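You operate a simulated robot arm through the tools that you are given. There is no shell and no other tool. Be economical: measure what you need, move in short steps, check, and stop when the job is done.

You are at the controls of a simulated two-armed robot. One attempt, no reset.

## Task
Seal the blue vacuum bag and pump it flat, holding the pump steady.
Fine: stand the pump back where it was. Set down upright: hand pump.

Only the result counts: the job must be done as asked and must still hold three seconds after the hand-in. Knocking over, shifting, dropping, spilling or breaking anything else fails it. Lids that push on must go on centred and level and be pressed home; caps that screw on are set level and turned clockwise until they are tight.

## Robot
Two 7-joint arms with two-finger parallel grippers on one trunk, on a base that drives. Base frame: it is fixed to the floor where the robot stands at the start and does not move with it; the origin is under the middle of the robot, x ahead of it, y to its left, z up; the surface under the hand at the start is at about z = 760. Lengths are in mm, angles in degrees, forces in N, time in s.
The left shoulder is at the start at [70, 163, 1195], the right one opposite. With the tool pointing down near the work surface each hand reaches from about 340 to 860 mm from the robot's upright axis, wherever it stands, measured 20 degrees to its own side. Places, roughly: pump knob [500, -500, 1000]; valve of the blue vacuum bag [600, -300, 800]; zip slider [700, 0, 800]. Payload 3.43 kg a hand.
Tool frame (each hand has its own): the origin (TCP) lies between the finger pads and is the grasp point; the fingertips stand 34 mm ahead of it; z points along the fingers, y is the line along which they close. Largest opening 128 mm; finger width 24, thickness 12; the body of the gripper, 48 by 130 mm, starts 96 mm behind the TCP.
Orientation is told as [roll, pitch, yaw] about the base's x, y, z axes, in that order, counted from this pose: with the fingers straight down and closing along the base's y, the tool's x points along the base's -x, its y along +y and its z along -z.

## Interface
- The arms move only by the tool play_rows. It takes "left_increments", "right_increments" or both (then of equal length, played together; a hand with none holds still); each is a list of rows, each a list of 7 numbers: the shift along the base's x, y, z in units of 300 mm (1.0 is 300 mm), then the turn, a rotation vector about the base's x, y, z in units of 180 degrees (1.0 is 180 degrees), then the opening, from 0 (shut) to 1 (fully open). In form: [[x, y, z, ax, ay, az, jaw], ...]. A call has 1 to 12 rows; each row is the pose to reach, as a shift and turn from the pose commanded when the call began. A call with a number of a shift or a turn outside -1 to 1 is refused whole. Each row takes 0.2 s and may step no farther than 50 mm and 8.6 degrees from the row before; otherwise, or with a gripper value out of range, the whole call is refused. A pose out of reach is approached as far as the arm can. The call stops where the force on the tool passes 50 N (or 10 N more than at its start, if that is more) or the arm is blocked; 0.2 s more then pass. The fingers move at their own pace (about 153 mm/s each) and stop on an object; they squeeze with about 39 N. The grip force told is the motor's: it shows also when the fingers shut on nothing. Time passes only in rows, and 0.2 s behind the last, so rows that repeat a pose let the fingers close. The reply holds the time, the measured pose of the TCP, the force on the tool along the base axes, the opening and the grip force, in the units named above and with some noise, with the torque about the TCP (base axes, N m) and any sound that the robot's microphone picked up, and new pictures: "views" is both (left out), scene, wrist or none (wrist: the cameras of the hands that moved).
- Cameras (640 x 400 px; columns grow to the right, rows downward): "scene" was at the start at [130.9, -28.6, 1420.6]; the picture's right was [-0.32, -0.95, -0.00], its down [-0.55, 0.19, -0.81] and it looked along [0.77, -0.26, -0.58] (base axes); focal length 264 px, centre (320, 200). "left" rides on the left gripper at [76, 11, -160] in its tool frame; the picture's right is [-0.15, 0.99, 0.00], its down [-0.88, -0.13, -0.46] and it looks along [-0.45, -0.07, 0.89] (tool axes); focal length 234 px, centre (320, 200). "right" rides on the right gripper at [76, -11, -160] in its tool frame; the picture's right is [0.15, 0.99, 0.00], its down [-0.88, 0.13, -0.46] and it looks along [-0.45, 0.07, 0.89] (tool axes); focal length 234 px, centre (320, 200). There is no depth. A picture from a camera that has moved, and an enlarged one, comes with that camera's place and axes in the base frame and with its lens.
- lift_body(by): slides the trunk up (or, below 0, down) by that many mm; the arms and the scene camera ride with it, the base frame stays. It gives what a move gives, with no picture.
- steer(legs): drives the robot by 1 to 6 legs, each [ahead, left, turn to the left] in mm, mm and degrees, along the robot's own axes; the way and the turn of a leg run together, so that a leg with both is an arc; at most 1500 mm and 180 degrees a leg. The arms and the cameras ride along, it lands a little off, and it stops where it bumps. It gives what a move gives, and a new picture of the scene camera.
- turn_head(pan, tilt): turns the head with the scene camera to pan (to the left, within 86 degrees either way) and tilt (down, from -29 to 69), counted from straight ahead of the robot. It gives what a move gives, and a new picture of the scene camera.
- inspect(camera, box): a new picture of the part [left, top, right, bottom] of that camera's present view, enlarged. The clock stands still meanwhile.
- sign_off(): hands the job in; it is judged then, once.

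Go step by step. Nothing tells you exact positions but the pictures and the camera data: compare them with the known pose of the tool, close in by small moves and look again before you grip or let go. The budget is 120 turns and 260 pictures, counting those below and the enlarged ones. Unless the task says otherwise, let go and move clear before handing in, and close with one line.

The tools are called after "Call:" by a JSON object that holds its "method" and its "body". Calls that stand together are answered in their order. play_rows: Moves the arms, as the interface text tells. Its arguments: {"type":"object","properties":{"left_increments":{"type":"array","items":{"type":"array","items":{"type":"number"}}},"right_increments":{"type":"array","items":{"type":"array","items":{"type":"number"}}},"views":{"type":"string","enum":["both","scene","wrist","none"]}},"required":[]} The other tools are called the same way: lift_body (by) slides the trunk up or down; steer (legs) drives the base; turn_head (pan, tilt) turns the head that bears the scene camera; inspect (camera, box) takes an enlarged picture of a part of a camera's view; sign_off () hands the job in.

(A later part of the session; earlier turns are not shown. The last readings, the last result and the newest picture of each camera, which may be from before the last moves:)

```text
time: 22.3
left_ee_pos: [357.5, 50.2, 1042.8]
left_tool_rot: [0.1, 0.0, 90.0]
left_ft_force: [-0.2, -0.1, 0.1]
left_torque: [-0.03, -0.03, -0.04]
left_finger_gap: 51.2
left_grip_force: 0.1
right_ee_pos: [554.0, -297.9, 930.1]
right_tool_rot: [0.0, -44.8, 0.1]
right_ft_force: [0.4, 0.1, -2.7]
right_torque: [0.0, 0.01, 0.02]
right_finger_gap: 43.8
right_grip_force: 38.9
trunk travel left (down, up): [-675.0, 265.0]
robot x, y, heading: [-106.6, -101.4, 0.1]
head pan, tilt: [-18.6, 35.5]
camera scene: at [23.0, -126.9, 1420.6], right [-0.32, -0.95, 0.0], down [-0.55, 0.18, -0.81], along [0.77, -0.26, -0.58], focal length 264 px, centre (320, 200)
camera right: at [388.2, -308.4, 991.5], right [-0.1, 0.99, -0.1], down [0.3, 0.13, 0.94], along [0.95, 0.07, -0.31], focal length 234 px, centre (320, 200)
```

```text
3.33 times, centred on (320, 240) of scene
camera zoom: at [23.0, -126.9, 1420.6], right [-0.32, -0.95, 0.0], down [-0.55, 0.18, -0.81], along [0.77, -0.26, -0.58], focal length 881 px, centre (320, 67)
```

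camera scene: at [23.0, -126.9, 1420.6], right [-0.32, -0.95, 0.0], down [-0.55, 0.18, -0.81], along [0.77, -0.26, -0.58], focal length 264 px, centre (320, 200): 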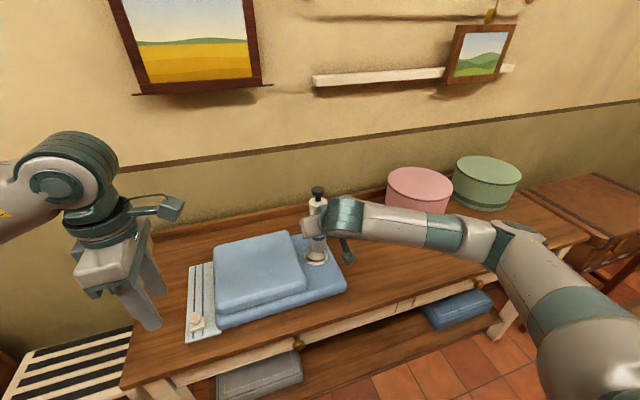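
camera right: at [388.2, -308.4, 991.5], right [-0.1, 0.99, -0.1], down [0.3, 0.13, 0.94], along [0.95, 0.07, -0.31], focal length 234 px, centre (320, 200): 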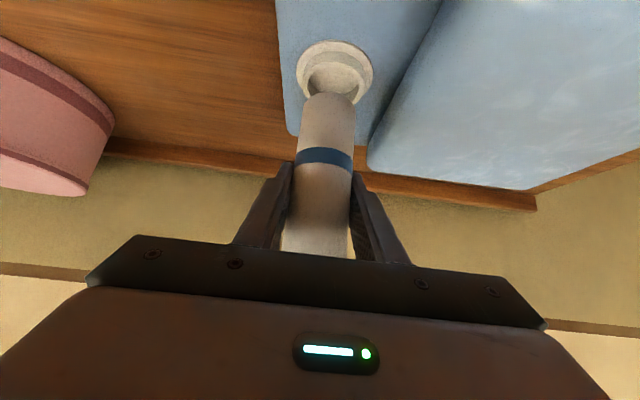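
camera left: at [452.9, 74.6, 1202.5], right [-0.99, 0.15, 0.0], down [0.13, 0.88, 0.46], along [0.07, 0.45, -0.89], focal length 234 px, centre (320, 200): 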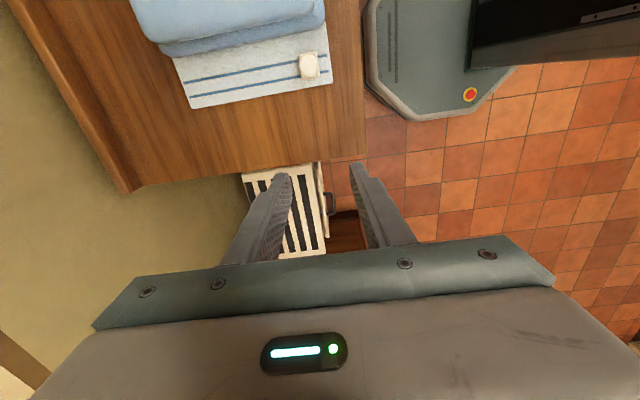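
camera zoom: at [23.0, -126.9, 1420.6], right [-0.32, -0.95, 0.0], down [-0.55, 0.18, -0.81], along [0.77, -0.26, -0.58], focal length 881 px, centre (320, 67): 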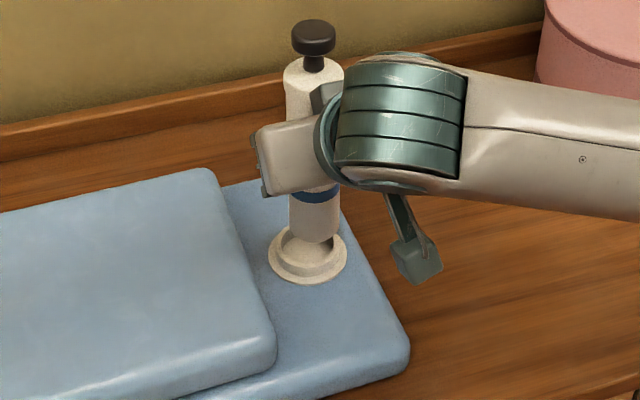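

The pump hangs just above the valve. I'll zoom on the wrist camera to measure the offset.

Call:
{"method": "inspect", "body": {"camera": "right", "box": [270, 20, 400, 110]}}

Call:
{"method": "inspect", "body": {"camera": "scene", "box": [295, 220, 345, 270]}}

```text
4.44 times, centred on (335, 65) of right
camera zoom: at [388.2, -308.4, 991.5], right [-0.1, 0.99, -0.1], down [0.3, 0.13, 0.94], along [0.95, 0.07, -0.31], focal length 1041 px, centre (253, 800)
```

zoom: 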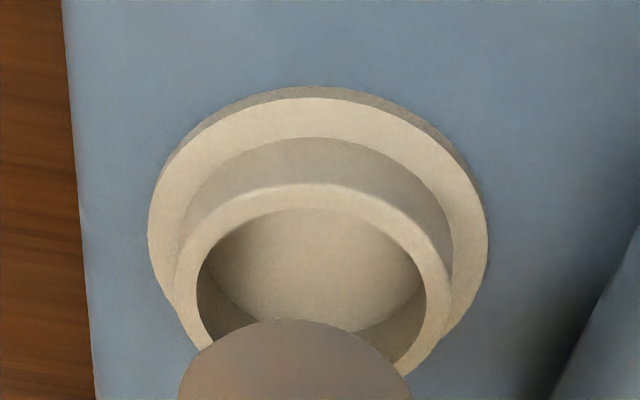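

```text
8.00 times, centred on (320, 245) of scene
camera zoom: at [23.0, -126.9, 1420.6], right [-0.32, -0.95, 0.0], down [-0.55, 0.18, -0.81], along [0.77, -0.26, -0.58], focal length 2115 px, centre (320, -160)
```

zoom: 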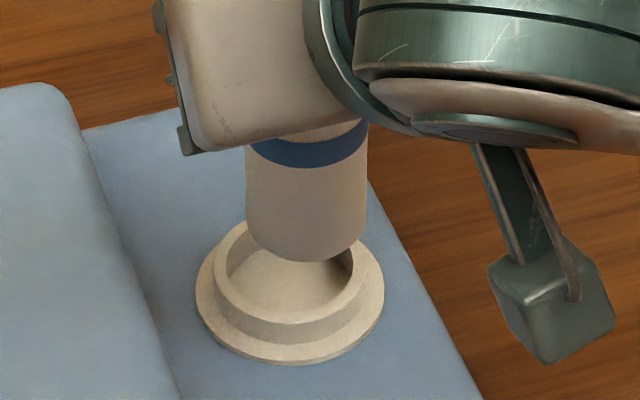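

Relative to the valve, the pump needs about +12 mm in x and +3 mm in y. I'll make that correction, lower 20 mm, and measure again.

Call:
{"method": "play_rows", "body": {"right_increments": [[0.02, 0.005, -0.03, 0, 0, 0, 0], [0.04, 0.009, -0.067, 0, 0, 0, 0], [0.04, 0.009, -0.067, 0, 0, 0, 0]], "views": "none"}}

Call:
{"method": "inspect", "body": {"camera": "right", "box": [270, 20, 400, 110]}}

Call:
{"method": "inspect", "body": {"camera": "scene", "box": [295, 220, 345, 270]}}

```text
time: 23.1
left_ee_pos: [355.5, 50.3, 1042.4]
left_tool_rot: [0.0, 0.1, 90.2]
left_ft_force: [0.1, 0.1, -0.1]
left_torque: [-0.01, -0.01, 0.03]
left_finger_gap: 51.0
left_grip_force: 0.0
right_ee_pos: [565.2, -297.0, 909.3]
right_tool_rot: [0.2, -44.8, -0.1]
right_ft_force: [-0.8, -0.4, -2.6]
right_torque: [0.03, -0.01, -0.02]
right_finger_gap: 43.3
right_grip_force: 38.4
trunk travel left (down, up): [-675.0, 265.0]
robot x, y, heading: [-108.8, -98.1, -0.1]
head pan, tilt: [-18.6, 35.5]
```

```text
4.44 times, centred on (335, 65) of right
camera zoom: at [399.5, -307.8, 971.4], right [-0.11, 0.99, -0.1], down [0.3, 0.13, 0.94], along [0.95, 0.07, -0.31], focal length 1041 px, centre (253, 800)
```

zoom: 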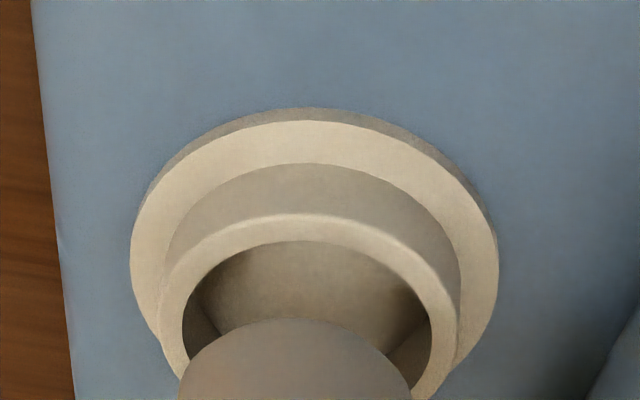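

```text
8.00 times, centred on (320, 245) of scene
camera zoom: at [22.1, -128.2, 1420.6], right [-0.32, -0.95, 0.0], down [-0.55, 0.18, -0.81], along [0.77, -0.26, -0.58], focal length 2115 px, centre (320, -160)
```

zoom: 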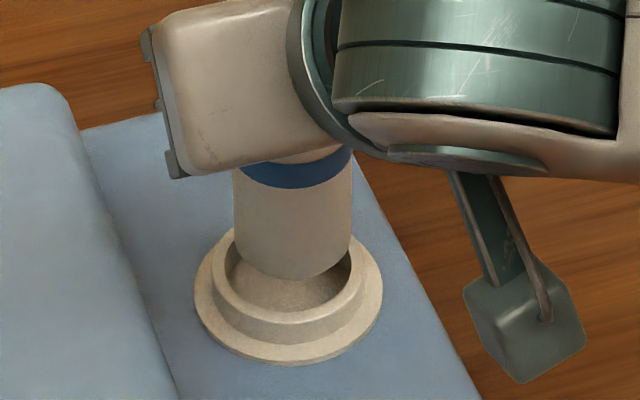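

Sideways alignment looks good and only the fore-aft offset is uncertain. I'll lower another 8 mm so the parallax shrinks, then look again.

Call:
{"method": "play_rows", "body": {"right_increments": [[0.0, 0.003, -0.027, 0, 0, 0, 0], [0.0, 0.003, -0.027, 0, 0, 0, 0]], "views": "none"}}

Call:
{"method": "inspect", "body": {"camera": "right", "box": [270, 20, 400, 110]}}

Call:
{"method": "inspect", "body": {"camera": "scene", "box": [295, 220, 345, 270]}}

```text
time: 23.7
left_ee_pos: [355.3, 50.3, 1043.1]
left_tool_rot: [0.0, 0.0, 90.2]
left_ft_force: [-0.5, 0.2, -0.6]
left_torque: [0.02, -0.02, 0.0]
left_finger_gap: 51.3
left_grip_force: 0.1
right_ee_pos: [566.3, -294.8, 901.5]
right_tool_rot: [0.1, -44.8, 0.0]
right_ft_force: [0.0, 0.3, -3.2]
right_torque: [0.03, -0.03, 0.04]
right_finger_gap: 43.2
right_grip_force: 39.2
trunk travel left (down, up): [-675.0, 265.0]
robot x, y, heading: [-105.2, -98.1, -0.0]
head pan, tilt: [-18.6, 35.5]
```

```text
4.44 times, centred on (335, 65) of right
camera zoom: at [399.8, -307.1, 963.1], right [-0.11, 0.99, -0.1], down [0.3, 0.13, 0.94], along [0.95, 0.07, -0.31], focal length 1041 px, centre (253, 800)
```

zoom: 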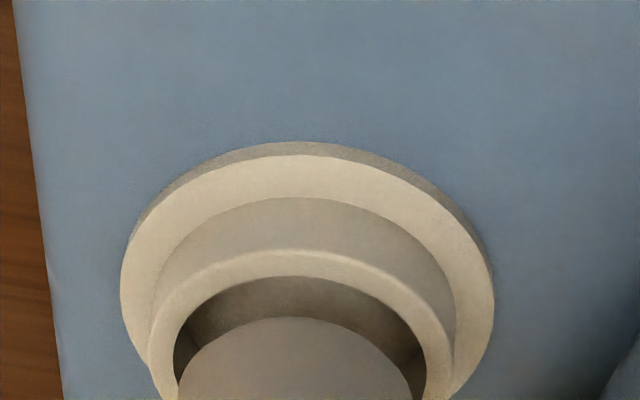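

```text
8.00 times, centred on (320, 245) of scene
camera zoom: at [22.3, -127.9, 1420.6], right [-0.32, -0.95, 0.0], down [-0.55, 0.18, -0.81], along [0.77, -0.26, -0.58], focal length 2115 px, centre (320, -160)
```

zoom: 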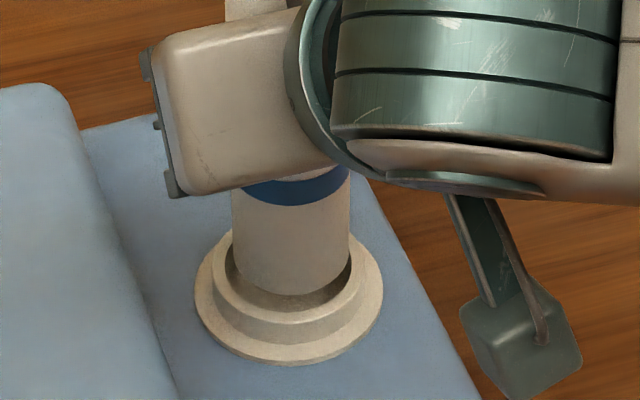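

The pump's foot is now nearly inside the rim. I'll go another 5 mm down with +1.5 mm in x, watching the force.

Call:
{"method": "play_rows", "body": {"right_increments": [[0.005, 0.002, -0.009, 0, 0, 0, 0], [0.005, 0.002, -0.018, 0, 0, 0, 0]], "views": "none"}}

Call:
{"method": "inspect", "body": {"camera": "right", "box": [270, 20, 400, 110]}}

Call:
{"method": "inspect", "body": {"camera": "scene", "box": [295, 220, 345, 270]}}

```text
time: 24.3
left_ee_pos: [357.0, 49.5, 1042.7]
left_tool_rot: [0.0, 0.0, 90.2]
left_ft_force: [0.1, 0.0, 0.0]
left_torque: [0.0, -0.02, 0.04]
left_finger_gap: 51.3
left_grip_force: 0.0
right_ee_pos: [567.0, -294.3, 896.8]
right_tool_rot: [0.1, -44.8, 0.0]
right_ft_force: [0.5, -0.6, -2.9]
right_torque: [0.0, 0.02, 0.01]
right_finger_gap: 43.2
right_grip_force: 39.4
trunk travel left (down, up): [-675.0, 265.0]
robot x, y, heading: [-108.9, -98.5, 0.1]
head pan, tilt: [-18.6, 35.5]
```

```text
4.44 times, centred on (335, 65) of right
camera zoom: at [401.2, -306.4, 957.7], right [-0.11, 0.99, -0.1], down [0.3, 0.13, 0.94], along [0.95, 0.07, -0.31], focal length 1041 px, centre (253, 800)
```

zoom: 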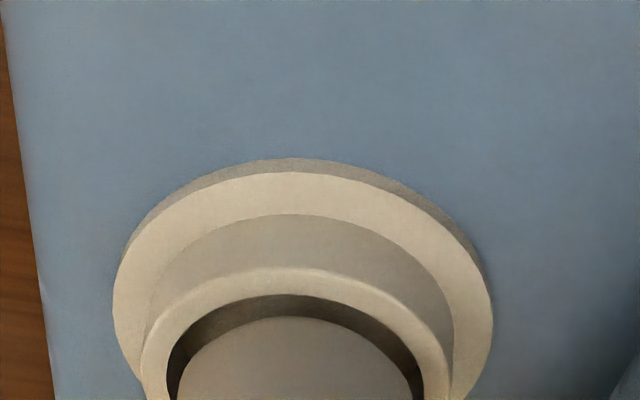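

```text
8.00 times, centred on (320, 245) of scene
camera zoom: at [22.3, -128.1, 1420.6], right [-0.32, -0.95, 0.0], down [-0.55, 0.18, -0.81], along [0.77, -0.26, -0.58], focal length 2115 px, centre (320, -160)
```

zoom: 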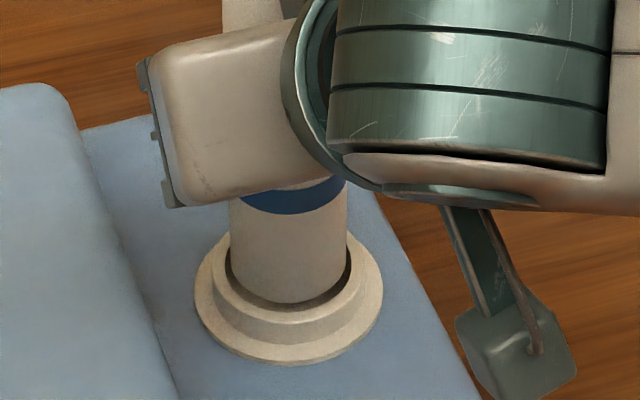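

The foot is nearly concentric with the rim. I'll lower in small steps and watch for contact force.

Call:
{"method": "play_rows", "body": {"right_increments": [[0.002, 0, -0.007, 0, 0, 0, 0], [0.004, 0, -0.014, 0, 0, 0, 0], [0.004, 0, -0.02, 0, 0, 0, 0]], "views": "none"}}

Call:
{"method": "inspect", "body": {"camera": "right", "box": [270, 20, 400, 110]}}

Call:
{"method": "inspect", "body": {"camera": "scene", "box": [295, 220, 345, 270]}}

```text
time: 25.1
left_ee_pos: [355.6, 50.6, 1042.0]
left_tool_rot: [0.0, 0.0, 90.1]
left_ft_force: [0.2, 0.1, 0.2]
left_torque: [0.0, 0.02, 0.0]
left_finger_gap: 51.2
left_grip_force: 0.2
right_ee_pos: [569.2, -295.6, 891.3]
right_tool_rot: [0.1, -44.8, 0.1]
right_ft_force: [-0.7, 0.4, -2.2]
right_torque: [-0.03, 0.03, 0.0]
right_finger_gap: 43.5
right_grip_force: 38.9
trunk travel left (down, up): [-675.0, 265.0]
robot x, y, heading: [-106.6, -98.7, -0.1]
head pan, tilt: [-18.6, 35.5]
```

```text
4.44 times, centred on (335, 65) of right
camera zoom: at [402.3, -306.7, 951.5], right [-0.11, 0.99, -0.1], down [0.3, 0.13, 0.94], along [0.95, 0.07, -0.31], focal length 1041 px, centre (253, 800)
```

zoom: 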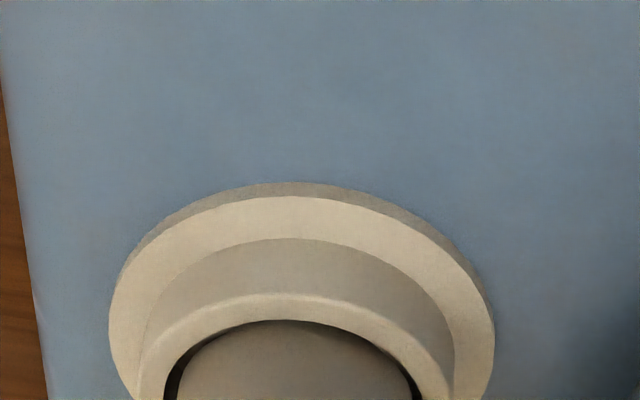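

```text
8.00 times, centred on (320, 245) of scene
camera zoom: at [22.4, -128.1, 1420.6], right [-0.32, -0.95, 0.0], down [-0.55, 0.18, -0.81], along [0.77, -0.26, -0.58], focal length 2115 px, centre (320, -160)
```

zoom: 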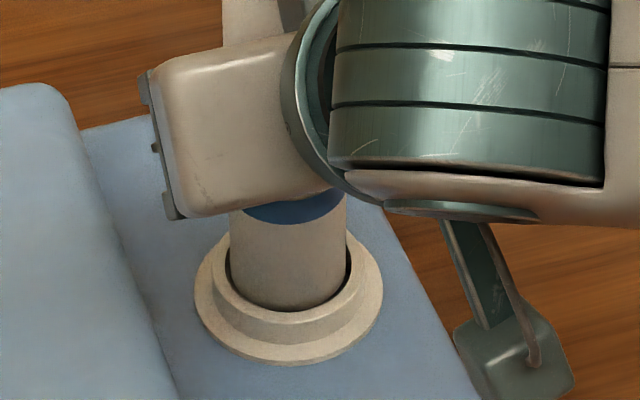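

There's no contact yet, but the near-side gap is closing, so the pump should go about 3 mm further in x. I'll adjust and lower 3 mm.

Call:
{"method": "play_rows", "body": {"right_increments": [[0.01, -0.001, 0.0, 0, 0, 0, 0], [0.01, -0.001, -0.005, 0, 0, 0, 0], [0.01, -0.001, -0.01, 0, 0, 0, 0]], "views": "none"}}

Call:
{"method": "inspect", "body": {"camera": "right", "box": [270, 20, 400, 110]}}

Call:
{"method": "inspect", "body": {"camera": "scene", "box": [295, 220, 345, 270]}}

```text
time: 25.9
left_ee_pos: [356.0, 50.2, 1043.0]
left_tool_rot: [0.0, 0.0, 90.2]
left_ft_force: [0.2, -0.6, 0.5]
left_torque: [0.01, 0.02, -0.01]
left_finger_gap: 51.3
left_grip_force: 0.1
right_ee_pos: [572.1, -293.8, 885.4]
right_tool_rot: [0.1, -44.8, 0.0]
right_ft_force: [-0.7, 0.7, -2.0]
right_torque: [0.03, 0.05, 0.0]
right_finger_gap: 43.4
right_grip_force: 38.7
trunk travel left (down, up): [-675.0, 265.0]
robot x, y, heading: [-108.7, -100.5, 0.3]
head pan, tilt: [-18.6, 35.5]
```

```text
4.44 times, centred on (335, 65) of right
camera zoom: at [405.4, -306.7, 948.6], right [-0.11, 0.99, -0.1], down [0.3, 0.13, 0.94], along [0.95, 0.07, -0.31], focal length 1041 px, centre (253, 800)
```

zoom: 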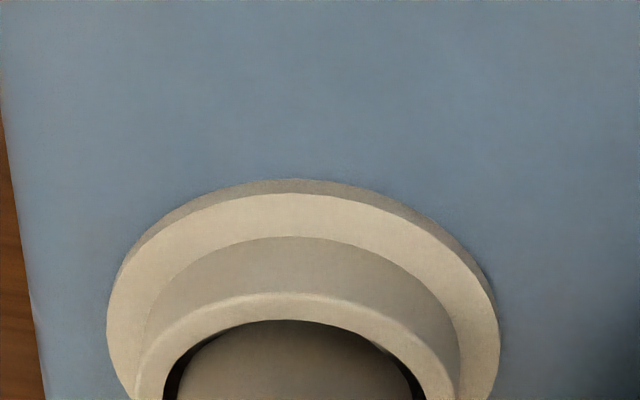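

```text
8.00 times, centred on (320, 245) of scene
camera zoom: at [22.3, -128.1, 1420.6], right [-0.32, -0.95, 0.0], down [-0.55, 0.18, -0.81], along [0.77, -0.26, -0.58], focal length 2115 px, centre (320, -160)
```

zoom: 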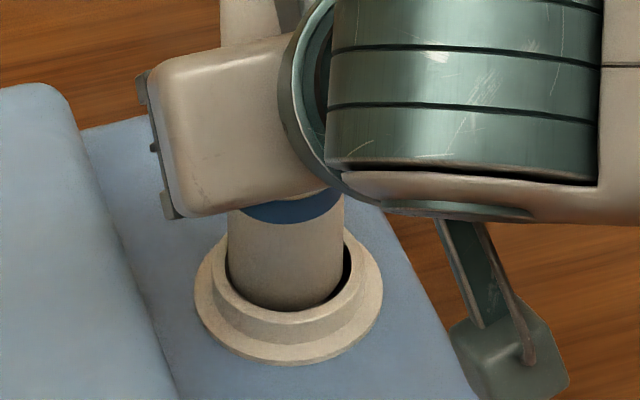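

The foot is entering the cup. I'll shift 1 mm in -y and keep lowering gently to find contact.

Call:
{"method": "play_rows", "body": {"right_increments": [[0.002, -0.004, -0.005, 0, 0, 0, 0], [0.002, -0.004, -0.01, 0, 0, 0, 0], [0.002, -0.004, -0.015, 0, 0, 0, 0]], "views": "none"}}

Call:
{"method": "inspect", "body": {"camera": "scene", "box": [295, 220, 345, 270]}}

```text
time: 26.7
left_ee_pos: [355.1, 50.6, 1042.5]
left_tool_rot: [0.0, 0.0, 90.1]
left_ft_force: [-0.3, -0.2, 0.2]
left_torque: [0.01, 0.0, -0.02]
left_finger_gap: 51.2
left_grip_force: 0.1
right_ee_pos: [571.7, -296.2, 882.4]
right_tool_rot: [0.1, -44.8, 0.0]
right_ft_force: [-5.9, 1.3, -1.0]
right_torque: [0.06, 0.3, -0.01]
right_finger_gap: 43.4
right_grip_force: 39.3
trunk travel left (down, up): [-675.0, 265.0]
robot x, y, heading: [-106.1, -98.0, 0.3]
head pan, tilt: [-18.6, 35.5]
```

```text
8.00 times, centred on (320, 245) of scene
camera zoom: at [21.3, -127.9, 1420.7], right [-0.32, -0.95, 0.0], down [-0.55, 0.18, -0.81], along [0.77, -0.26, -0.58], focal length 2115 px, centre (320, -160)
```

zoom: 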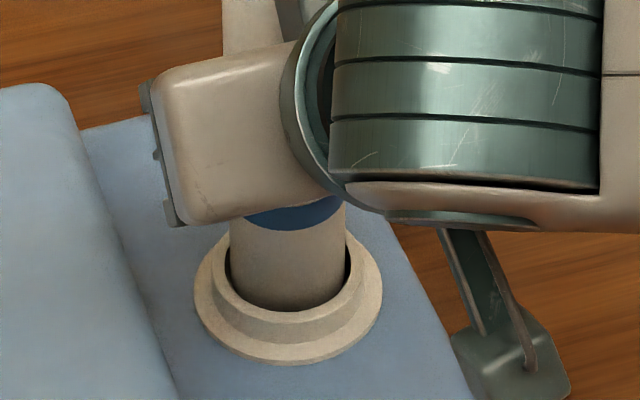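

There's a light contact on the far side of the cup (-6 N in x). I'll back off 2 mm in x and keep lowering.

Call:
{"method": "play_rows", "body": {"right_increments": [[-0.007, 0.001, 0, 0, 0, 0, 0], [-0.007, 0.001, -0.007, 0, 0, 0, 0], [-0.007, 0.001, -0.014, 0, 0, 0, 0]], "views": "none"}}

Call:
{"method": "inspect", "body": {"camera": "scene", "box": [295, 220, 345, 270]}}

```text
time: 27.5
left_ee_pos: [356.1, 50.0, 1043.1]
left_tool_rot: [0.1, 0.0, 90.1]
left_ft_force: [0.1, 0.4, 0.0]
left_torque: [-0.02, -0.02, -0.02]
left_finger_gap: 51.0
left_grip_force: 0.0
right_ee_pos: [569.9, -296.1, 878.4]
right_tool_rot: [0.1, -44.9, 0.0]
right_ft_force: [0.9, -0.7, 1.7]
right_torque: [-0.03, 0.03, 0.01]
right_finger_gap: 43.5
right_grip_force: 39.1
trunk travel left (down, up): [-675.0, 265.0]
robot x, y, heading: [-107.7, -98.3, 0.1]
head pan, tilt: [-18.6, 35.5]
```

```text
8.00 times, centred on (320, 245) of scene
camera zoom: at [22.0, -127.9, 1420.7], right [-0.32, -0.95, 0.0], down [-0.55, 0.18, -0.81], along [0.77, -0.26, -0.58], focal length 2115 px, centre (320, -160)
```

zoom: 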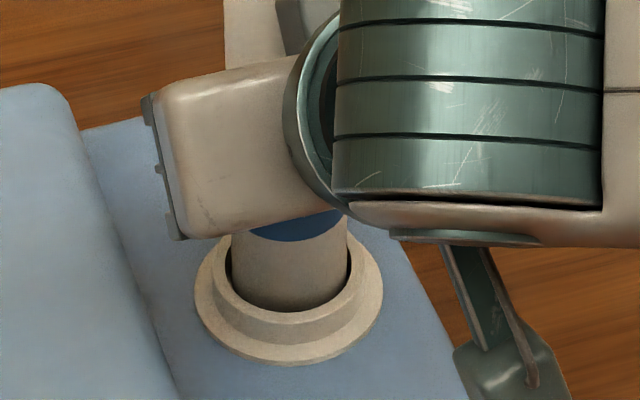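

The vertical load has flipped from carrying the pump to light support, so it's seated on the valve floor. I'll press a little more and check the response.

Call:
{"method": "play_rows", "body": {"right_increments": [[0, 0, -0.004, 0, 0, 0, 0], [0, 0, -0.008, 0, 0, 0, 0]], "views": "scene"}}

```text
time: 28.1
left_ee_pos: [353.4, 51.1, 1043.7]
left_tool_rot: [-0.1, 0.0, 90.2]
left_ft_force: [0.1, -0.1, 0.1]
left_torque: [0.02, -0.02, 0.0]
left_finger_gap: 51.4
left_grip_force: 0.1
right_ee_pos: [570.5, -295.1, 880.0]
right_tool_rot: [0.1, -45.2, -0.1]
right_ft_force: [1.7, -1.3, 12.9]
right_torque: [-0.22, 0.17, 0.04]
right_finger_gap: 43.1
right_grip_force: 39.3
trunk travel left (down, up): [-675.0, 265.0]
robot x, y, heading: [-108.0, -100.4, -0.1]
head pan, tilt: [-18.6, 35.5]
camera scene: at [20.5, -127.6, 1421.0], right [-0.32, -0.95, 0.0], down [-0.55, 0.18, -0.81], along [0.77, -0.26, -0.58], focal length 264 px, centre (320, 200)
```

scene: 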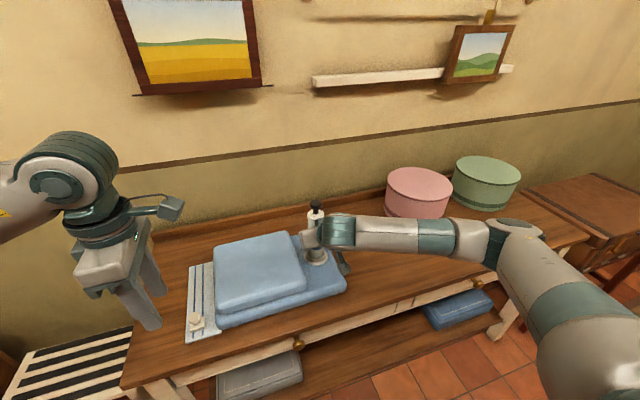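

The pump is seated, with about 13 N reaction. Now I'll bring the left hand up, turn it back to yaw 0, and take it over the pump knob.

Call:
{"method": "play_rows", "body": {"left_increments": [[0.02, 0.0, 0.12, 0, 0, -0.045, 0.5], [0.04, -0.04, 0.24, 0, 0, -0.09, 0.5], [0.08, -0.1, 0.34, 0, 0, -0.136, 0.5], [0.12, -0.18, 0.4, 0, 0, -0.182, 0.5], [0.18, -0.27, 0.4, 0, 0, -0.227, 0.5], [0.24, -0.36, 0.4, 0, 0, -0.273, 0.5], [0.3, -0.46, 0.4, 0, 0, -0.318, 0.5], [0.36, -0.56, 0.4, 0, 0, -0.364, 0.5], [0.42, -0.66, 0.4, 0, 0, -0.41, 0.5], [0.48, -0.76, 0.4, 0, 0, -0.455, 0.5], [0.52, -0.86, 0.4, 0, 0, -0.5, 0.5]]}}

```text
time: 30.5
left_ee_pos: [510.5, -207.4, 1164.6]
left_tool_rot: [0.0, -0.1, 0.1]
left_ft_force: [0.0, -0.9, 0.6]
left_torque: [0.04, -0.02, 0.01]
left_finger_gap: 64.3
left_grip_force: 0.1
right_ee_pos: [567.9, -295.6, 878.0]
right_tool_rot: [0.2, -45.1, 0.0]
right_ft_force: [7.5, 0.7, 25.7]
right_torque: [-0.22, -0.14, 0.06]
right_finger_gap: 43.3
right_grip_force: 38.9
trunk travel left (down, up): [-675.0, 265.0]
robot x, y, heading: [-109.0, -98.8, 0.3]
head pan, tilt: [-18.6, 35.5]
camera scene: at [19.5, -128.4, 1420.9], right [-0.32, -0.95, 0.0], down [-0.55, 0.18, -0.82], along [0.77, -0.26, -0.58], focal length 264 px, centre (320, 200)
camera left: at [434.2, -196.3, 1323.4], right [0.14, 0.99, 0.0], down [0.88, -0.13, 0.46], along [0.45, -0.07, -0.89], focal length 234 px, centre (320, 200)
```

scene: 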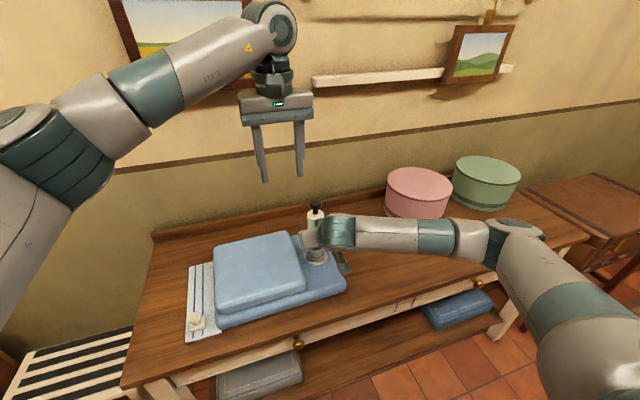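
left: 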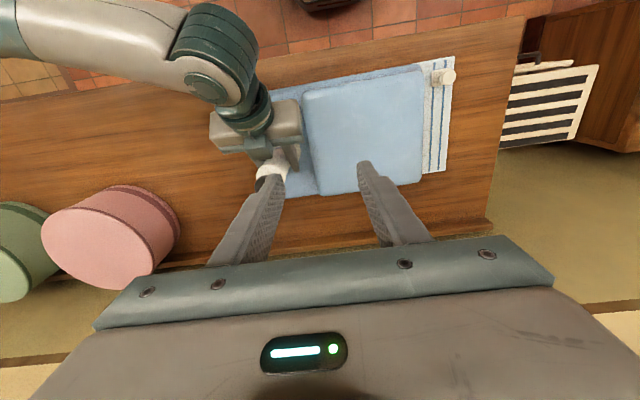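

Next I'll move the left hand above the knob.

Call:
{"method": "play_rows", "body": {"left_increments": [[0.07, -0.1, 0, 0, 0, 0, 0.5], [0.14, -0.2, 0, 0, 0, 0, 0.5], [0.208, -0.295, -0.03, 0, 0, 0, 0.5], [0.208, -0.295, -0.15, 0, 0, 0, 0.5]]}}

Call:
{"method": "inspect", "body": {"camera": "left", "box": [240, 100, 400, 220]}}

Call:
{"method": "inspect", "body": {"camera": "scene", "box": [270, 120, 370, 220]}}

```text
time: 31.5
left_ee_pos: [571.2, -282.2, 1129.5]
left_tool_rot: [-0.2, -0.2, 0.0]
left_ft_force: [-0.5, 0.0, 0.5]
left_torque: [0.02, -0.03, -0.02]
left_finger_gap: 63.9
left_grip_force: 0.1
left hand out of reach, approached as far as the arm can: row 3, 4
right_ee_pos: [567.0, -295.9, 877.8]
right_tool_rot: [0.0, -44.8, 0.1]
right_ft_force: [4.8, -0.7, 22.7]
right_torque: [0.08, -0.28, -0.18]
right_finger_gap: 43.4
right_grip_force: 38.9
trunk travel left (down, up): [-675.0, 265.0]
robot x, y, heading: [-110.6, -100.1, 0.2]
head pan, tilt: [-18.6, 35.5]
camera scene: at [19.0, -126.8, 1421.0], right [-0.32, -0.95, 0.0], down [-0.55, 0.18, -0.82], along [0.77, -0.26, -0.58], focal length 264 px, centre (320, 200)
camera left: at [494.8, -271.2, 1288.5], right [0.15, 0.99, 0.0], down [0.88, -0.13, 0.46], along [0.45, -0.07, -0.89], focal length 234 px, centre (320, 200)
```

scene: 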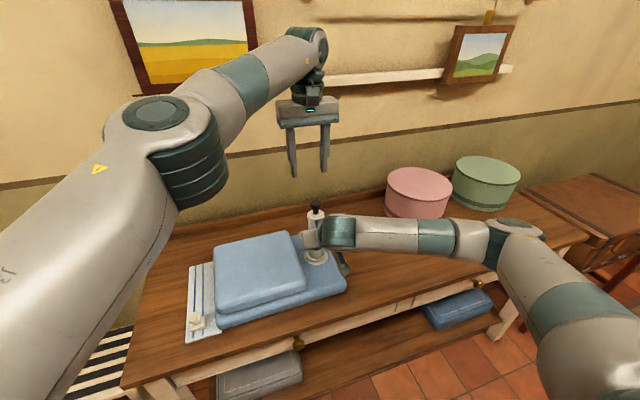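
left: 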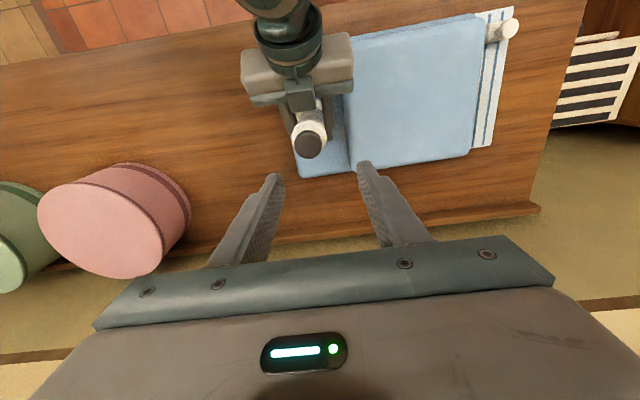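

```text
3.33 times, centred on (320, 160) of left
camera zoom: at [494.8, -271.2, 1288.5], right [0.15, 0.99, 0.0], down [0.88, -0.13, 0.46], along [0.45, -0.07, -0.89], focal length 781 px, centre (320, 333)
```

zoom: 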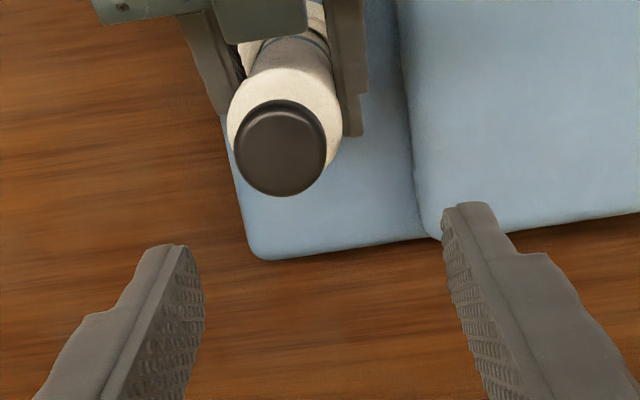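

```text
4.00 times, centred on (320, 170) of scene
camera zoom: at [19.0, -126.8, 1421.0], right [-0.32, -0.95, 0.0], down [-0.55, 0.18, -0.82], along [0.77, -0.26, -0.58], focal length 1057 px, centre (320, 320)
```

zoom: 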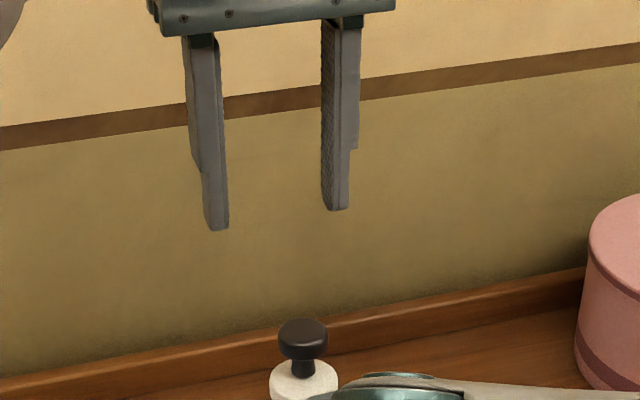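

The knob reads at about [562, -296, 1004] from the left camera. I'll descend toward it, and reach should improve lower down.

Call:
{"method": "play_rows", "body": {"left_increments": [[-0.027, -0.01, -0.1, 0, 0, 0, 0.5], [-0.027, -0.03, -0.2, 0, 0, 0, 0.5], [-0.027, -0.047, -0.27, 0, 0, 0, 0.5]]}}

Call:
{"method": "inspect", "body": {"camera": "left", "box": [240, 100, 400, 220]}}

Call:
{"method": "inspect", "body": {"camera": "scene", "box": [270, 170, 370, 270]}}

```text
time: 32.3
left_ee_pos: [561.6, -297.5, 1047.5]
left_tool_rot: [0.0, -0.1, 0.2]
left_ft_force: [-0.4, -0.5, -0.2]
left_torque: [-0.04, 0.04, -0.01]
left_finger_gap: 64.1
left_grip_force: 0.1
right_ee_pos: [566.9, -296.4, 877.5]
right_tool_rot: [0.0, -45.0, 0.1]
right_ft_force: [-0.5, -2.2, 22.1]
right_torque: [-0.07, 0.06, 0.06]
right_finger_gap: 43.3
right_grip_force: 38.8
trunk travel left (down, up): [-675.0, 265.0]
robot x, y, heading: [-108.9, -102.0, -0.1]
head pan, tilt: [-18.6, 35.5]
camera scene: at [19.1, -127.4, 1421.0], right [-0.32, -0.95, 0.0], down [-0.55, 0.18, -0.82], along [0.77, -0.26, -0.58], focal length 264 px, centre (320, 200)
camera left: at [486.2, -286.5, 1207.7], right [0.14, 0.99, 0.0], down [0.88, -0.13, 0.46], along [0.45, -0.07, -0.89], focal length 234 px, centre (320, 200)
```

scene: 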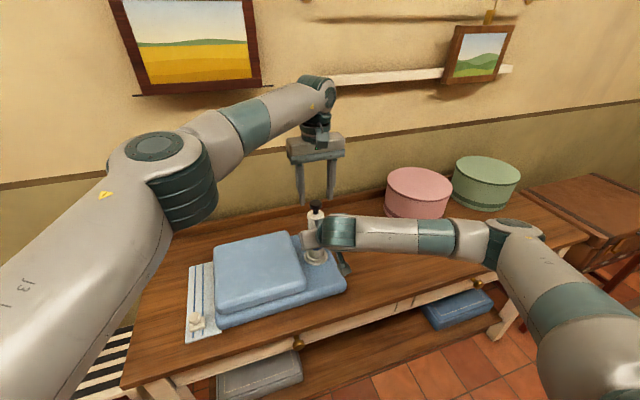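
left: 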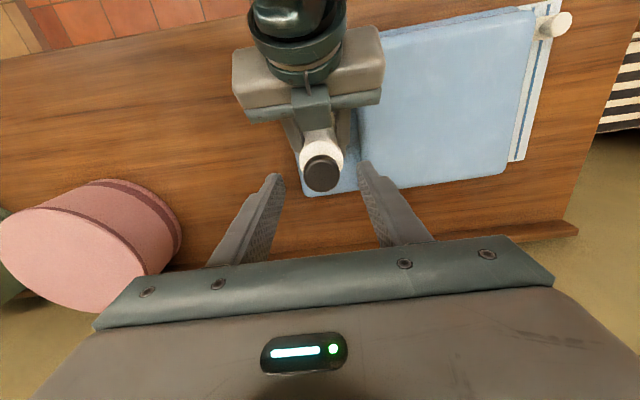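

```text
3.33 times, centred on (320, 160) of left
camera zoom: at [486.2, -286.5, 1207.7], right [0.14, 0.99, 0.0], down [0.88, -0.13, 0.46], along [0.45, -0.07, -0.89], focal length 781 px, centre (320, 333)
```

zoom: 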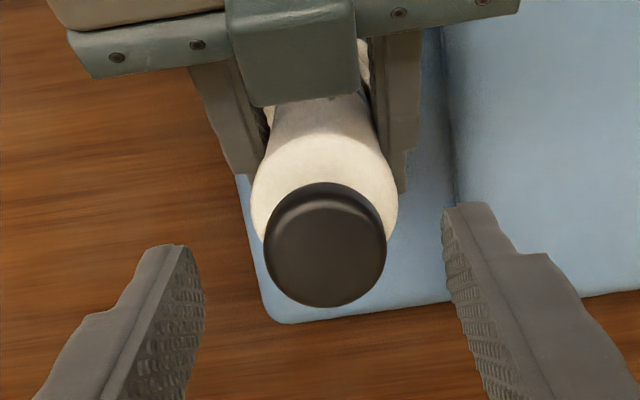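

```text
4.00 times, centred on (320, 220) of scene
camera zoom: at [19.1, -127.4, 1421.0], right [-0.32, -0.95, 0.0], down [-0.55, 0.18, -0.82], along [0.77, -0.26, -0.58], focal length 1057 px, centre (320, 120)
```

zoom: 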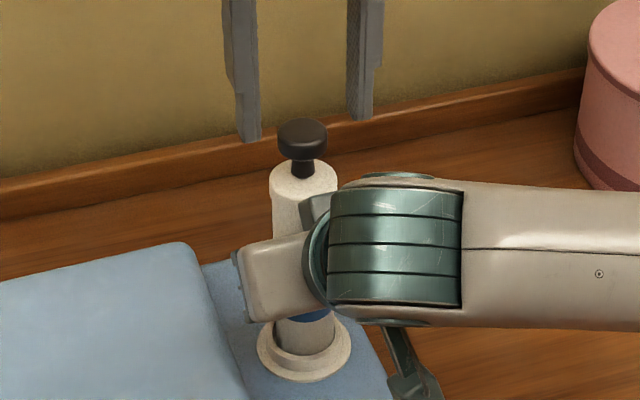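

The knob is centred under the left hand with its top at z≈1008. I'll lower to TCP z≈1010 so the fingertips stay clear of the pump body, then grip.

Call:
{"method": "play_rows", "body": {"left_increments": [[0.0, 0.002, -0.05, 0, 0, 0, 0.5], [0.0, 0.002, -0.1, 0, 0, 0, 0.5], [0.0, 0.002, -0.123, 0, 0, 0, 0.5], [0.0, 0.002, -0.123, 0, 0, 0, 0.3], [0.0, 0.002, -0.123, 0, 0, 0, 0.0], [0.0, 0.002, -0.123, 0, 0, 0, 0.0]]}}

Call:
{"method": "inspect", "body": {"camera": "scene", "box": [270, 170, 370, 270]}}

```text
time: 33.7
left_ee_pos: [562.5, -295.9, 1012.0]
left_tool_rot: [0.0, -0.2, 0.2]
left_ft_force: [-1.4, 3.5, -0.1]
left_torque: [0.09, 0.04, 0.03]
left_finger_gap: 32.0
left_grip_force: 39.5
right_ee_pos: [568.0, -296.0, 877.3]
right_tool_rot: [0.1, -44.8, 0.0]
right_ft_force: [-1.9, -4.9, 18.7]
right_torque: [0.23, 0.34, -0.03]
right_finger_gap: 43.3
right_grip_force: 39.2
trunk travel left (down, up): [-675.0, 265.0]
robot x, y, heading: [-108.5, -99.4, -0.2]
head pan, tilt: [-18.6, 35.5]
camera scene: at [19.1, -127.4, 1420.9], right [-0.32, -0.95, 0.0], down [-0.55, 0.18, -0.82], along [0.77, -0.26, -0.58], focal length 264 px, centre (320, 200)
camera left: at [487.0, -285.7, 1171.4], right [0.14, 0.99, 0.0], down [0.88, -0.13, 0.46], along [0.45, -0.07, -0.89], focal length 234 px, centre (320, 200)
```

scene: 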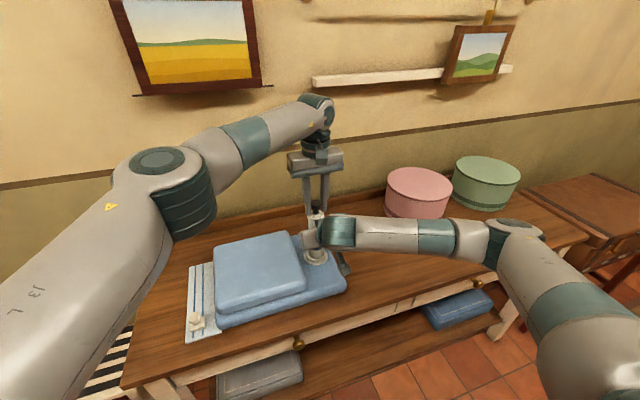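
left: 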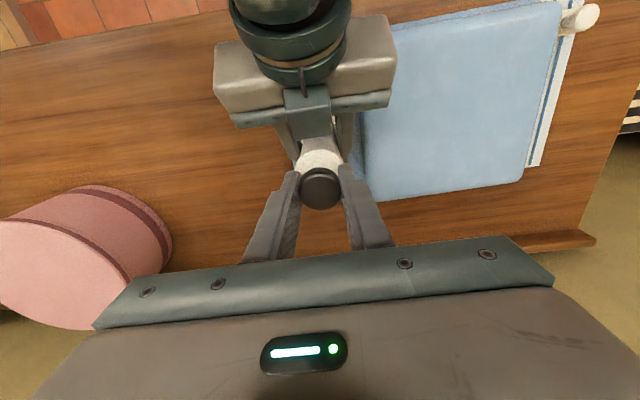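

```text
4.00 times, centred on (320, 220) of scene
camera zoom: at [19.1, -127.4, 1420.9], right [-0.32, -0.95, 0.0], down [-0.55, 0.18, -0.82], along [0.77, -0.26, -0.58], focal length 1057 px, centre (320, 120)
```

zoom: 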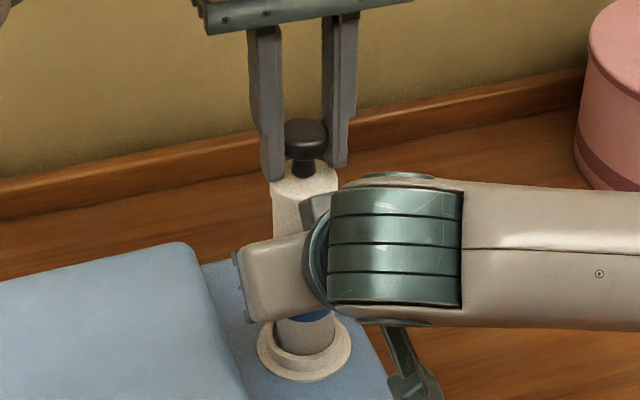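

The knob is gripped (32 mm). I'll try a gentle upward pull of 20 mm while the right hand holds.

Call:
{"method": "play_rows", "body": {"left_increments": [[0.0, 0.0, 0.02, 0, 0, 0, 0.0], [0.0, 0.0, 0.045, 0, 0, 0, 0.0], [0.0, 0.0, 0.067, 0, 0, 0, 0.0]], "views": "scene"}}

Call:
{"method": "inspect", "body": {"camera": "scene", "box": [270, 170, 370, 270]}}

```text
time: 34.5
left_ee_pos: [563.4, -296.2, 1032.1]
left_tool_rot: [0.0, -0.1, 0.1]
left_ft_force: [-4.1, 7.0, -0.7]
left_torque: [0.28, 0.48, 0.03]
left_finger_gap: 32.2
left_grip_force: 39.1
right_ee_pos: [567.6, -296.1, 877.2]
right_tool_rot: [0.0, -44.9, -0.1]
right_ft_force: [-0.7, -7.2, 16.7]
right_torque: [0.45, 0.61, -0.08]
right_finger_gap: 43.4
right_grip_force: 39.3
trunk travel left (down, up): [-675.0, 265.0]
robot x, y, heading: [-109.1, -101.7, 0.1]
head pan, tilt: [-18.6, 35.5]
camera scene: at [19.2, -127.5, 1420.9], right [-0.32, -0.95, 0.0], down [-0.55, 0.18, -0.82], along [0.77, -0.26, -0.58], focal length 264 px, centre (320, 200)
```

scene: 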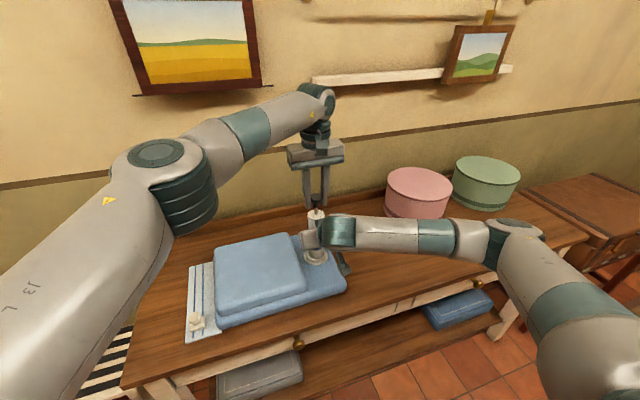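

```text
4.00 times, centred on (320, 220) of scene
camera zoom: at [19.2, -127.5, 1420.9], right [-0.32, -0.95, 0.0], down [-0.55, 0.18, -0.82], along [0.77, -0.26, -0.58], focal length 1057 px, centre (320, 120)
```

zoom: 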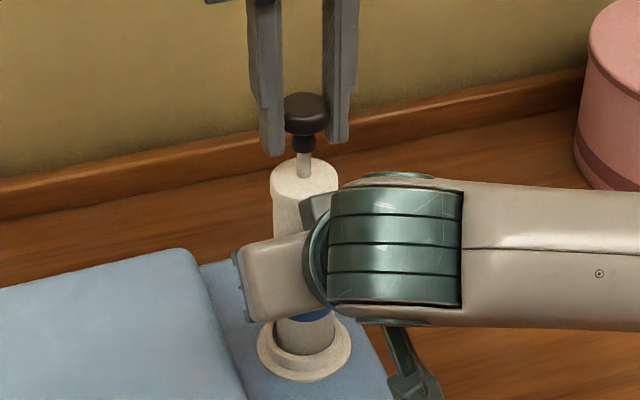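

The rod extends freely and the pump stays put. I'll keep pulling up to find the stroke end, relieving the small side load.

Call:
{"method": "play_rows", "body": {"left_increments": [[-0.002, 0.004, 0.03, 0, 0, 0, 0.0], [-0.002, 0.005, 0.06, 0, 0, 0, 0.0], [-0.002, 0.005, 0.09, 0, 0, 0, 0.0], [-0.002, 0.005, 0.12, 0, 0, 0, 0.0]], "views": "none"}}

Call:
{"method": "inspect", "body": {"camera": "scene", "box": [270, 170, 370, 270]}}

```text
time: 35.5
left_ee_pos: [564.0, -295.1, 1065.1]
left_tool_rot: [0.1, 0.0, 0.2]
left_ft_force: [8.1, 0.4, -21.8]
left_torque: [0.0, -0.78, 0.03]
left_finger_gap: 32.3
left_grip_force: 38.5
right_ee_pos: [569.8, -294.1, 876.5]
right_tool_rot: [0.3, -45.0, -0.1]
right_ft_force: [-9.9, 0.8, 26.3]
right_torque: [-0.15, -0.44, -0.12]
right_finger_gap: 43.4
right_grip_force: 39.3
trunk travel left (down, up): [-675.0, 265.0]
robot x, y, heading: [-108.6, -99.9, 0.4]
head pan, tilt: [-18.6, 35.5]
```

```text
4.00 times, centred on (320, 220) of scene
camera zoom: at [22.4, -128.0, 1420.3], right [-0.32, -0.95, 0.0], down [-0.55, 0.18, -0.81], along [0.77, -0.26, -0.58], focal length 1057 px, centre (320, 120)
```

zoom: 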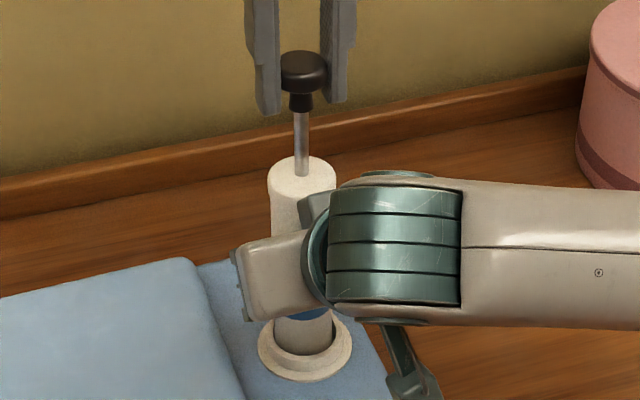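

The top stop is reached at about z 1065, a stroke of roughly 52 mm, and the bag is already sinking a little. Now I'll do two careful pump cycles.

Call:
{"method": "play_rows", "body": {"left_increments": [[-0.002, 0.0, -0.05, 0, 0, 0, 0], [-0.004, 0.0, -0.11, 0, 0, 0, 0], [-0.004, 0.0, -0.168, 0, 0, 0, 0], [-0.004, 0.0, -0.11, 0, 0, 0, 0], [-0.004, 0.0, -0.06, 0, 0, 0, 0], [-0.004, 0.0, -0.012, 0, 0, 0, 0], [-0.004, 0.0, -0.06, 0, 0, 0, 0], [-0.004, 0.0, -0.11, 0, 0, 0, 0], [-0.004, 0.0, -0.168, 0, 0, 0, 0], [-0.004, 0.0, -0.11, 0, 0, 0, 0], [-0.004, 0.0, -0.06, 0, 0, 0, 0], [-0.004, 0.0, -0.012, 0, 0, 0, 0]], "views": "scene"}}

Call:
{"method": "inspect", "body": {"camera": "scene", "box": [200, 170, 370, 340]}}

```text
time: 38.1
left_ee_pos: [560.5, -296.0, 1063.2]
left_tool_rot: [0.0, -0.1, 0.1]
left_ft_force: [5.7, -3.9, -3.6]
left_torque: [-0.1, -0.11, 0.03]
left_finger_gap: 32.0
left_grip_force: 38.3
right_ee_pos: [569.8, -296.4, 877.8]
right_tool_rot: [0.1, -44.8, 0.0]
right_ft_force: [-8.1, 7.0, 15.6]
right_torque: [-0.47, -0.21, -0.11]
right_finger_gap: 43.4
right_grip_force: 38.7
trunk travel left (down, up): [-675.0, 265.0]
robot x, y, heading: [-110.8, -100.7, 0.2]
head pan, tilt: [-18.6, 35.5]
camera scene: at [20.5, -127.7, 1420.7], right [-0.32, -0.95, 0.0], down [-0.55, 0.18, -0.81], along [0.77, -0.26, -0.58], focal length 264 px, centre (320, 200)
```

scene: 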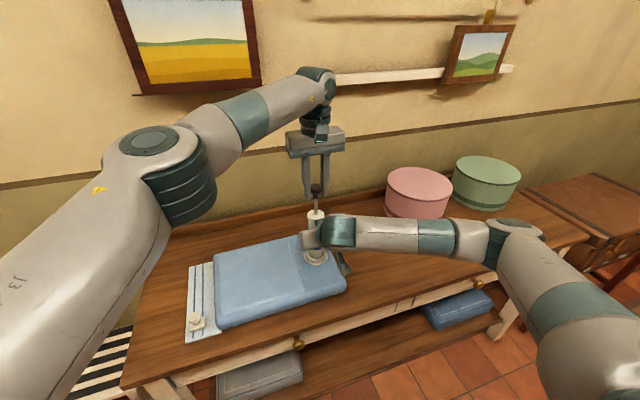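

```text
2.35 times, centred on (285, 255) of scene
camera zoom: at [20.5, -127.7, 1420.7], right [-0.32, -0.95, 0.0], down [-0.55, 0.18, -0.81], along [0.77, -0.26, -0.58], focal length 622 px, centre (402, 71)
```

zoom: 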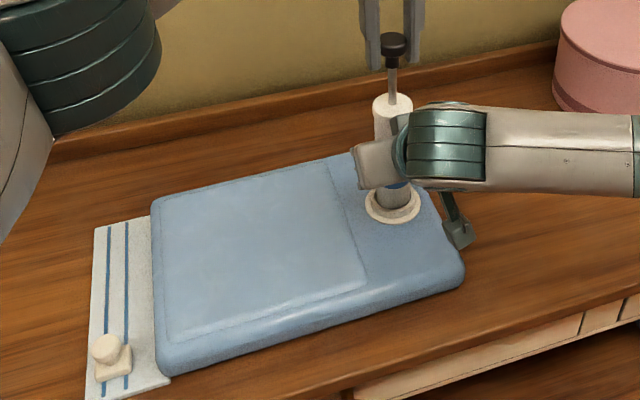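

It's working: the raised part has nearly sunk level. I'll run two more cycles.

Call:
{"method": "play_rows", "body": {"left_increments": [[0.002, 0.0, -0.05, 0, 0, 0, 0], [0.004, -0.002, -0.1, 0, 0, 0, 0], [0.004, -0.002, -0.162, 0, 0, 0, 0], [0.004, -0.002, -0.11, 0, 0, 0, 0], [0.004, -0.002, -0.06, 0, 0, 0, 0], [0.004, -0.002, -0.003, 0, 0, 0, 0], [0.004, -0.002, -0.06, 0, 0, 0, 0], [0.004, -0.002, -0.11, 0, 0, 0, 0], [0.004, -0.002, -0.162, 0, 0, 0, 0], [0.004, -0.002, -0.11, 0, 0, 0, 0], [0.004, -0.002, -0.06, 0, 0, 0, 0], [0.004, -0.002, -0.003, 0, 0, 0, 0]], "views": "none"}}

Call:
{"method": "inspect", "body": {"camera": "scene", "box": [200, 170, 370, 340]}}

```text
time: 40.7
left_ee_pos: [563.5, -295.9, 1063.6]
left_tool_rot: [0.1, -0.1, 0.1]
left_ft_force: [-5.4, 0.8, -0.6]
left_torque: [0.05, 0.51, -0.01]
left_finger_gap: 32.3
left_grip_force: 39.5
right_ee_pos: [569.2, -296.7, 876.5]
right_tool_rot: [0.1, -44.9, 0.0]
right_ft_force: [7.5, -3.0, 12.3]
right_torque: [0.06, 0.62, 0.0]
right_finger_gap: 43.3
right_grip_force: 39.5
trunk travel left (down, up): [-675.0, 265.0]
robot x, y, heading: [-110.7, -97.6, -0.0]
head pan, tilt: [-18.6, 35.5]
```

```text
2.35 times, centred on (285, 255) of scene
camera zoom: at [21.1, -128.0, 1420.7], right [-0.32, -0.95, 0.0], down [-0.55, 0.18, -0.81], along [0.77, -0.26, -0.58], focal length 622 px, centre (402, 71)
```

zoom: 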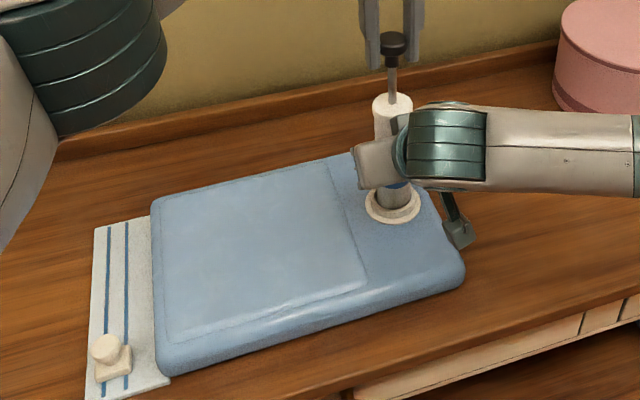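

Little visible change, so it may be at its limit or the stroke was slightly short. I'll run two more cycles with fuller travel and slightly firmer right-hand hold.

Call:
{"method": "play_rows", "body": {"left_increments": [[-0.002, 0.0, -0.05, 0, 0, 0, 0], [-0.002, 0, -0.11, 0, 0, 0, 0], [-0.002, 0, -0.174, 0, 0, 0, 0], [-0.002, 0, -0.11, 0, 0, 0, 0], [-0.002, 0, -0.06, 0, 0, 0, 0], [-0.002, 0, 0.006, 0, 0, 0, 0], [-0.002, 0, -0.06, 0, 0, 0, 0], [-0.002, 0, -0.11, 0, 0, 0, 0], [-0.002, 0, -0.174, 0, 0, 0, 0], [-0.002, 0, -0.11, 0, 0, 0, 0], [-0.002, 0, -0.06, 0, 0, 0, 0], [-0.002, 0, 0.006, 0, 0, 0, 0]], "right_increments": [[0, 0, -0.003, 0, 0, 0, 0], [0, 0, -0.003, 0, 0, 0, 0], [0, 0, -0.003, 0, 0, 0, 0], [0, 0, -0.003, 0, 0, 0, 0], [0, 0, -0.003, 0, 0, 0, 0], [0, 0, -0.003, 0, 0, 0, 0], [0, 0, -0.003, 0, 0, 0, 0], [0, 0, -0.003, 0, 0, 0, 0], [0, 0, -0.003, 0, 0, 0, 0], [0, 0, -0.003, 0, 0, 0, 0], [0, 0, -0.003, 0, 0, 0, 0], [0, 0, -0.003, 0, 0, 0, 0]], "views": "none"}}

Call:
{"method": "inspect", "body": {"camera": "scene", "box": [200, 170, 370, 340]}}

```text
time: 43.3
left_ee_pos: [560.9, -296.9, 1064.3]
left_tool_rot: [0.1, 0.0, 0.2]
left_ft_force: [6.3, 1.8, -8.1]
left_torque: [0.07, -0.51, 0.11]
left_finger_gap: 32.3
left_grip_force: 39.0
right_ee_pos: [568.2, -296.3, 875.8]
right_tool_rot: [0.2, -44.9, 0.0]
right_ft_force: [-10.1, -3.4, 26.6]
right_torque: [0.02, 0.2, -0.08]
right_finger_gap: 43.4
right_grip_force: 38.9
trunk travel left (down, up): [-675.0, 265.0]
robot x, y, heading: [-110.8, -100.8, 0.1]
head pan, tilt: [-18.6, 35.5]
```

```text
2.35 times, centred on (285, 255) of scene
camera zoom: at [19.6, -127.9, 1420.7], right [-0.32, -0.95, 0.0], down [-0.55, 0.18, -0.81], along [0.77, -0.26, -0.58], focal length 622 px, centre (402, 71)
```

zoom: 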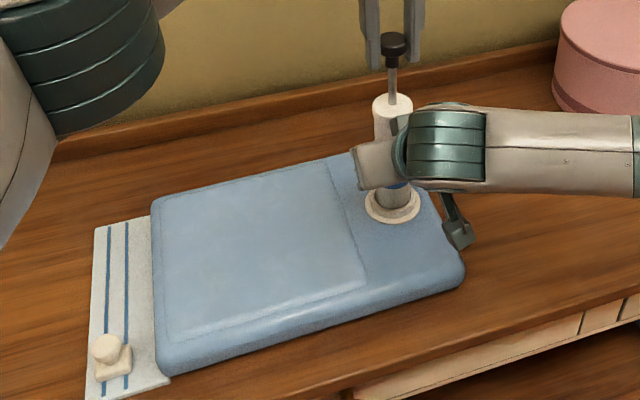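

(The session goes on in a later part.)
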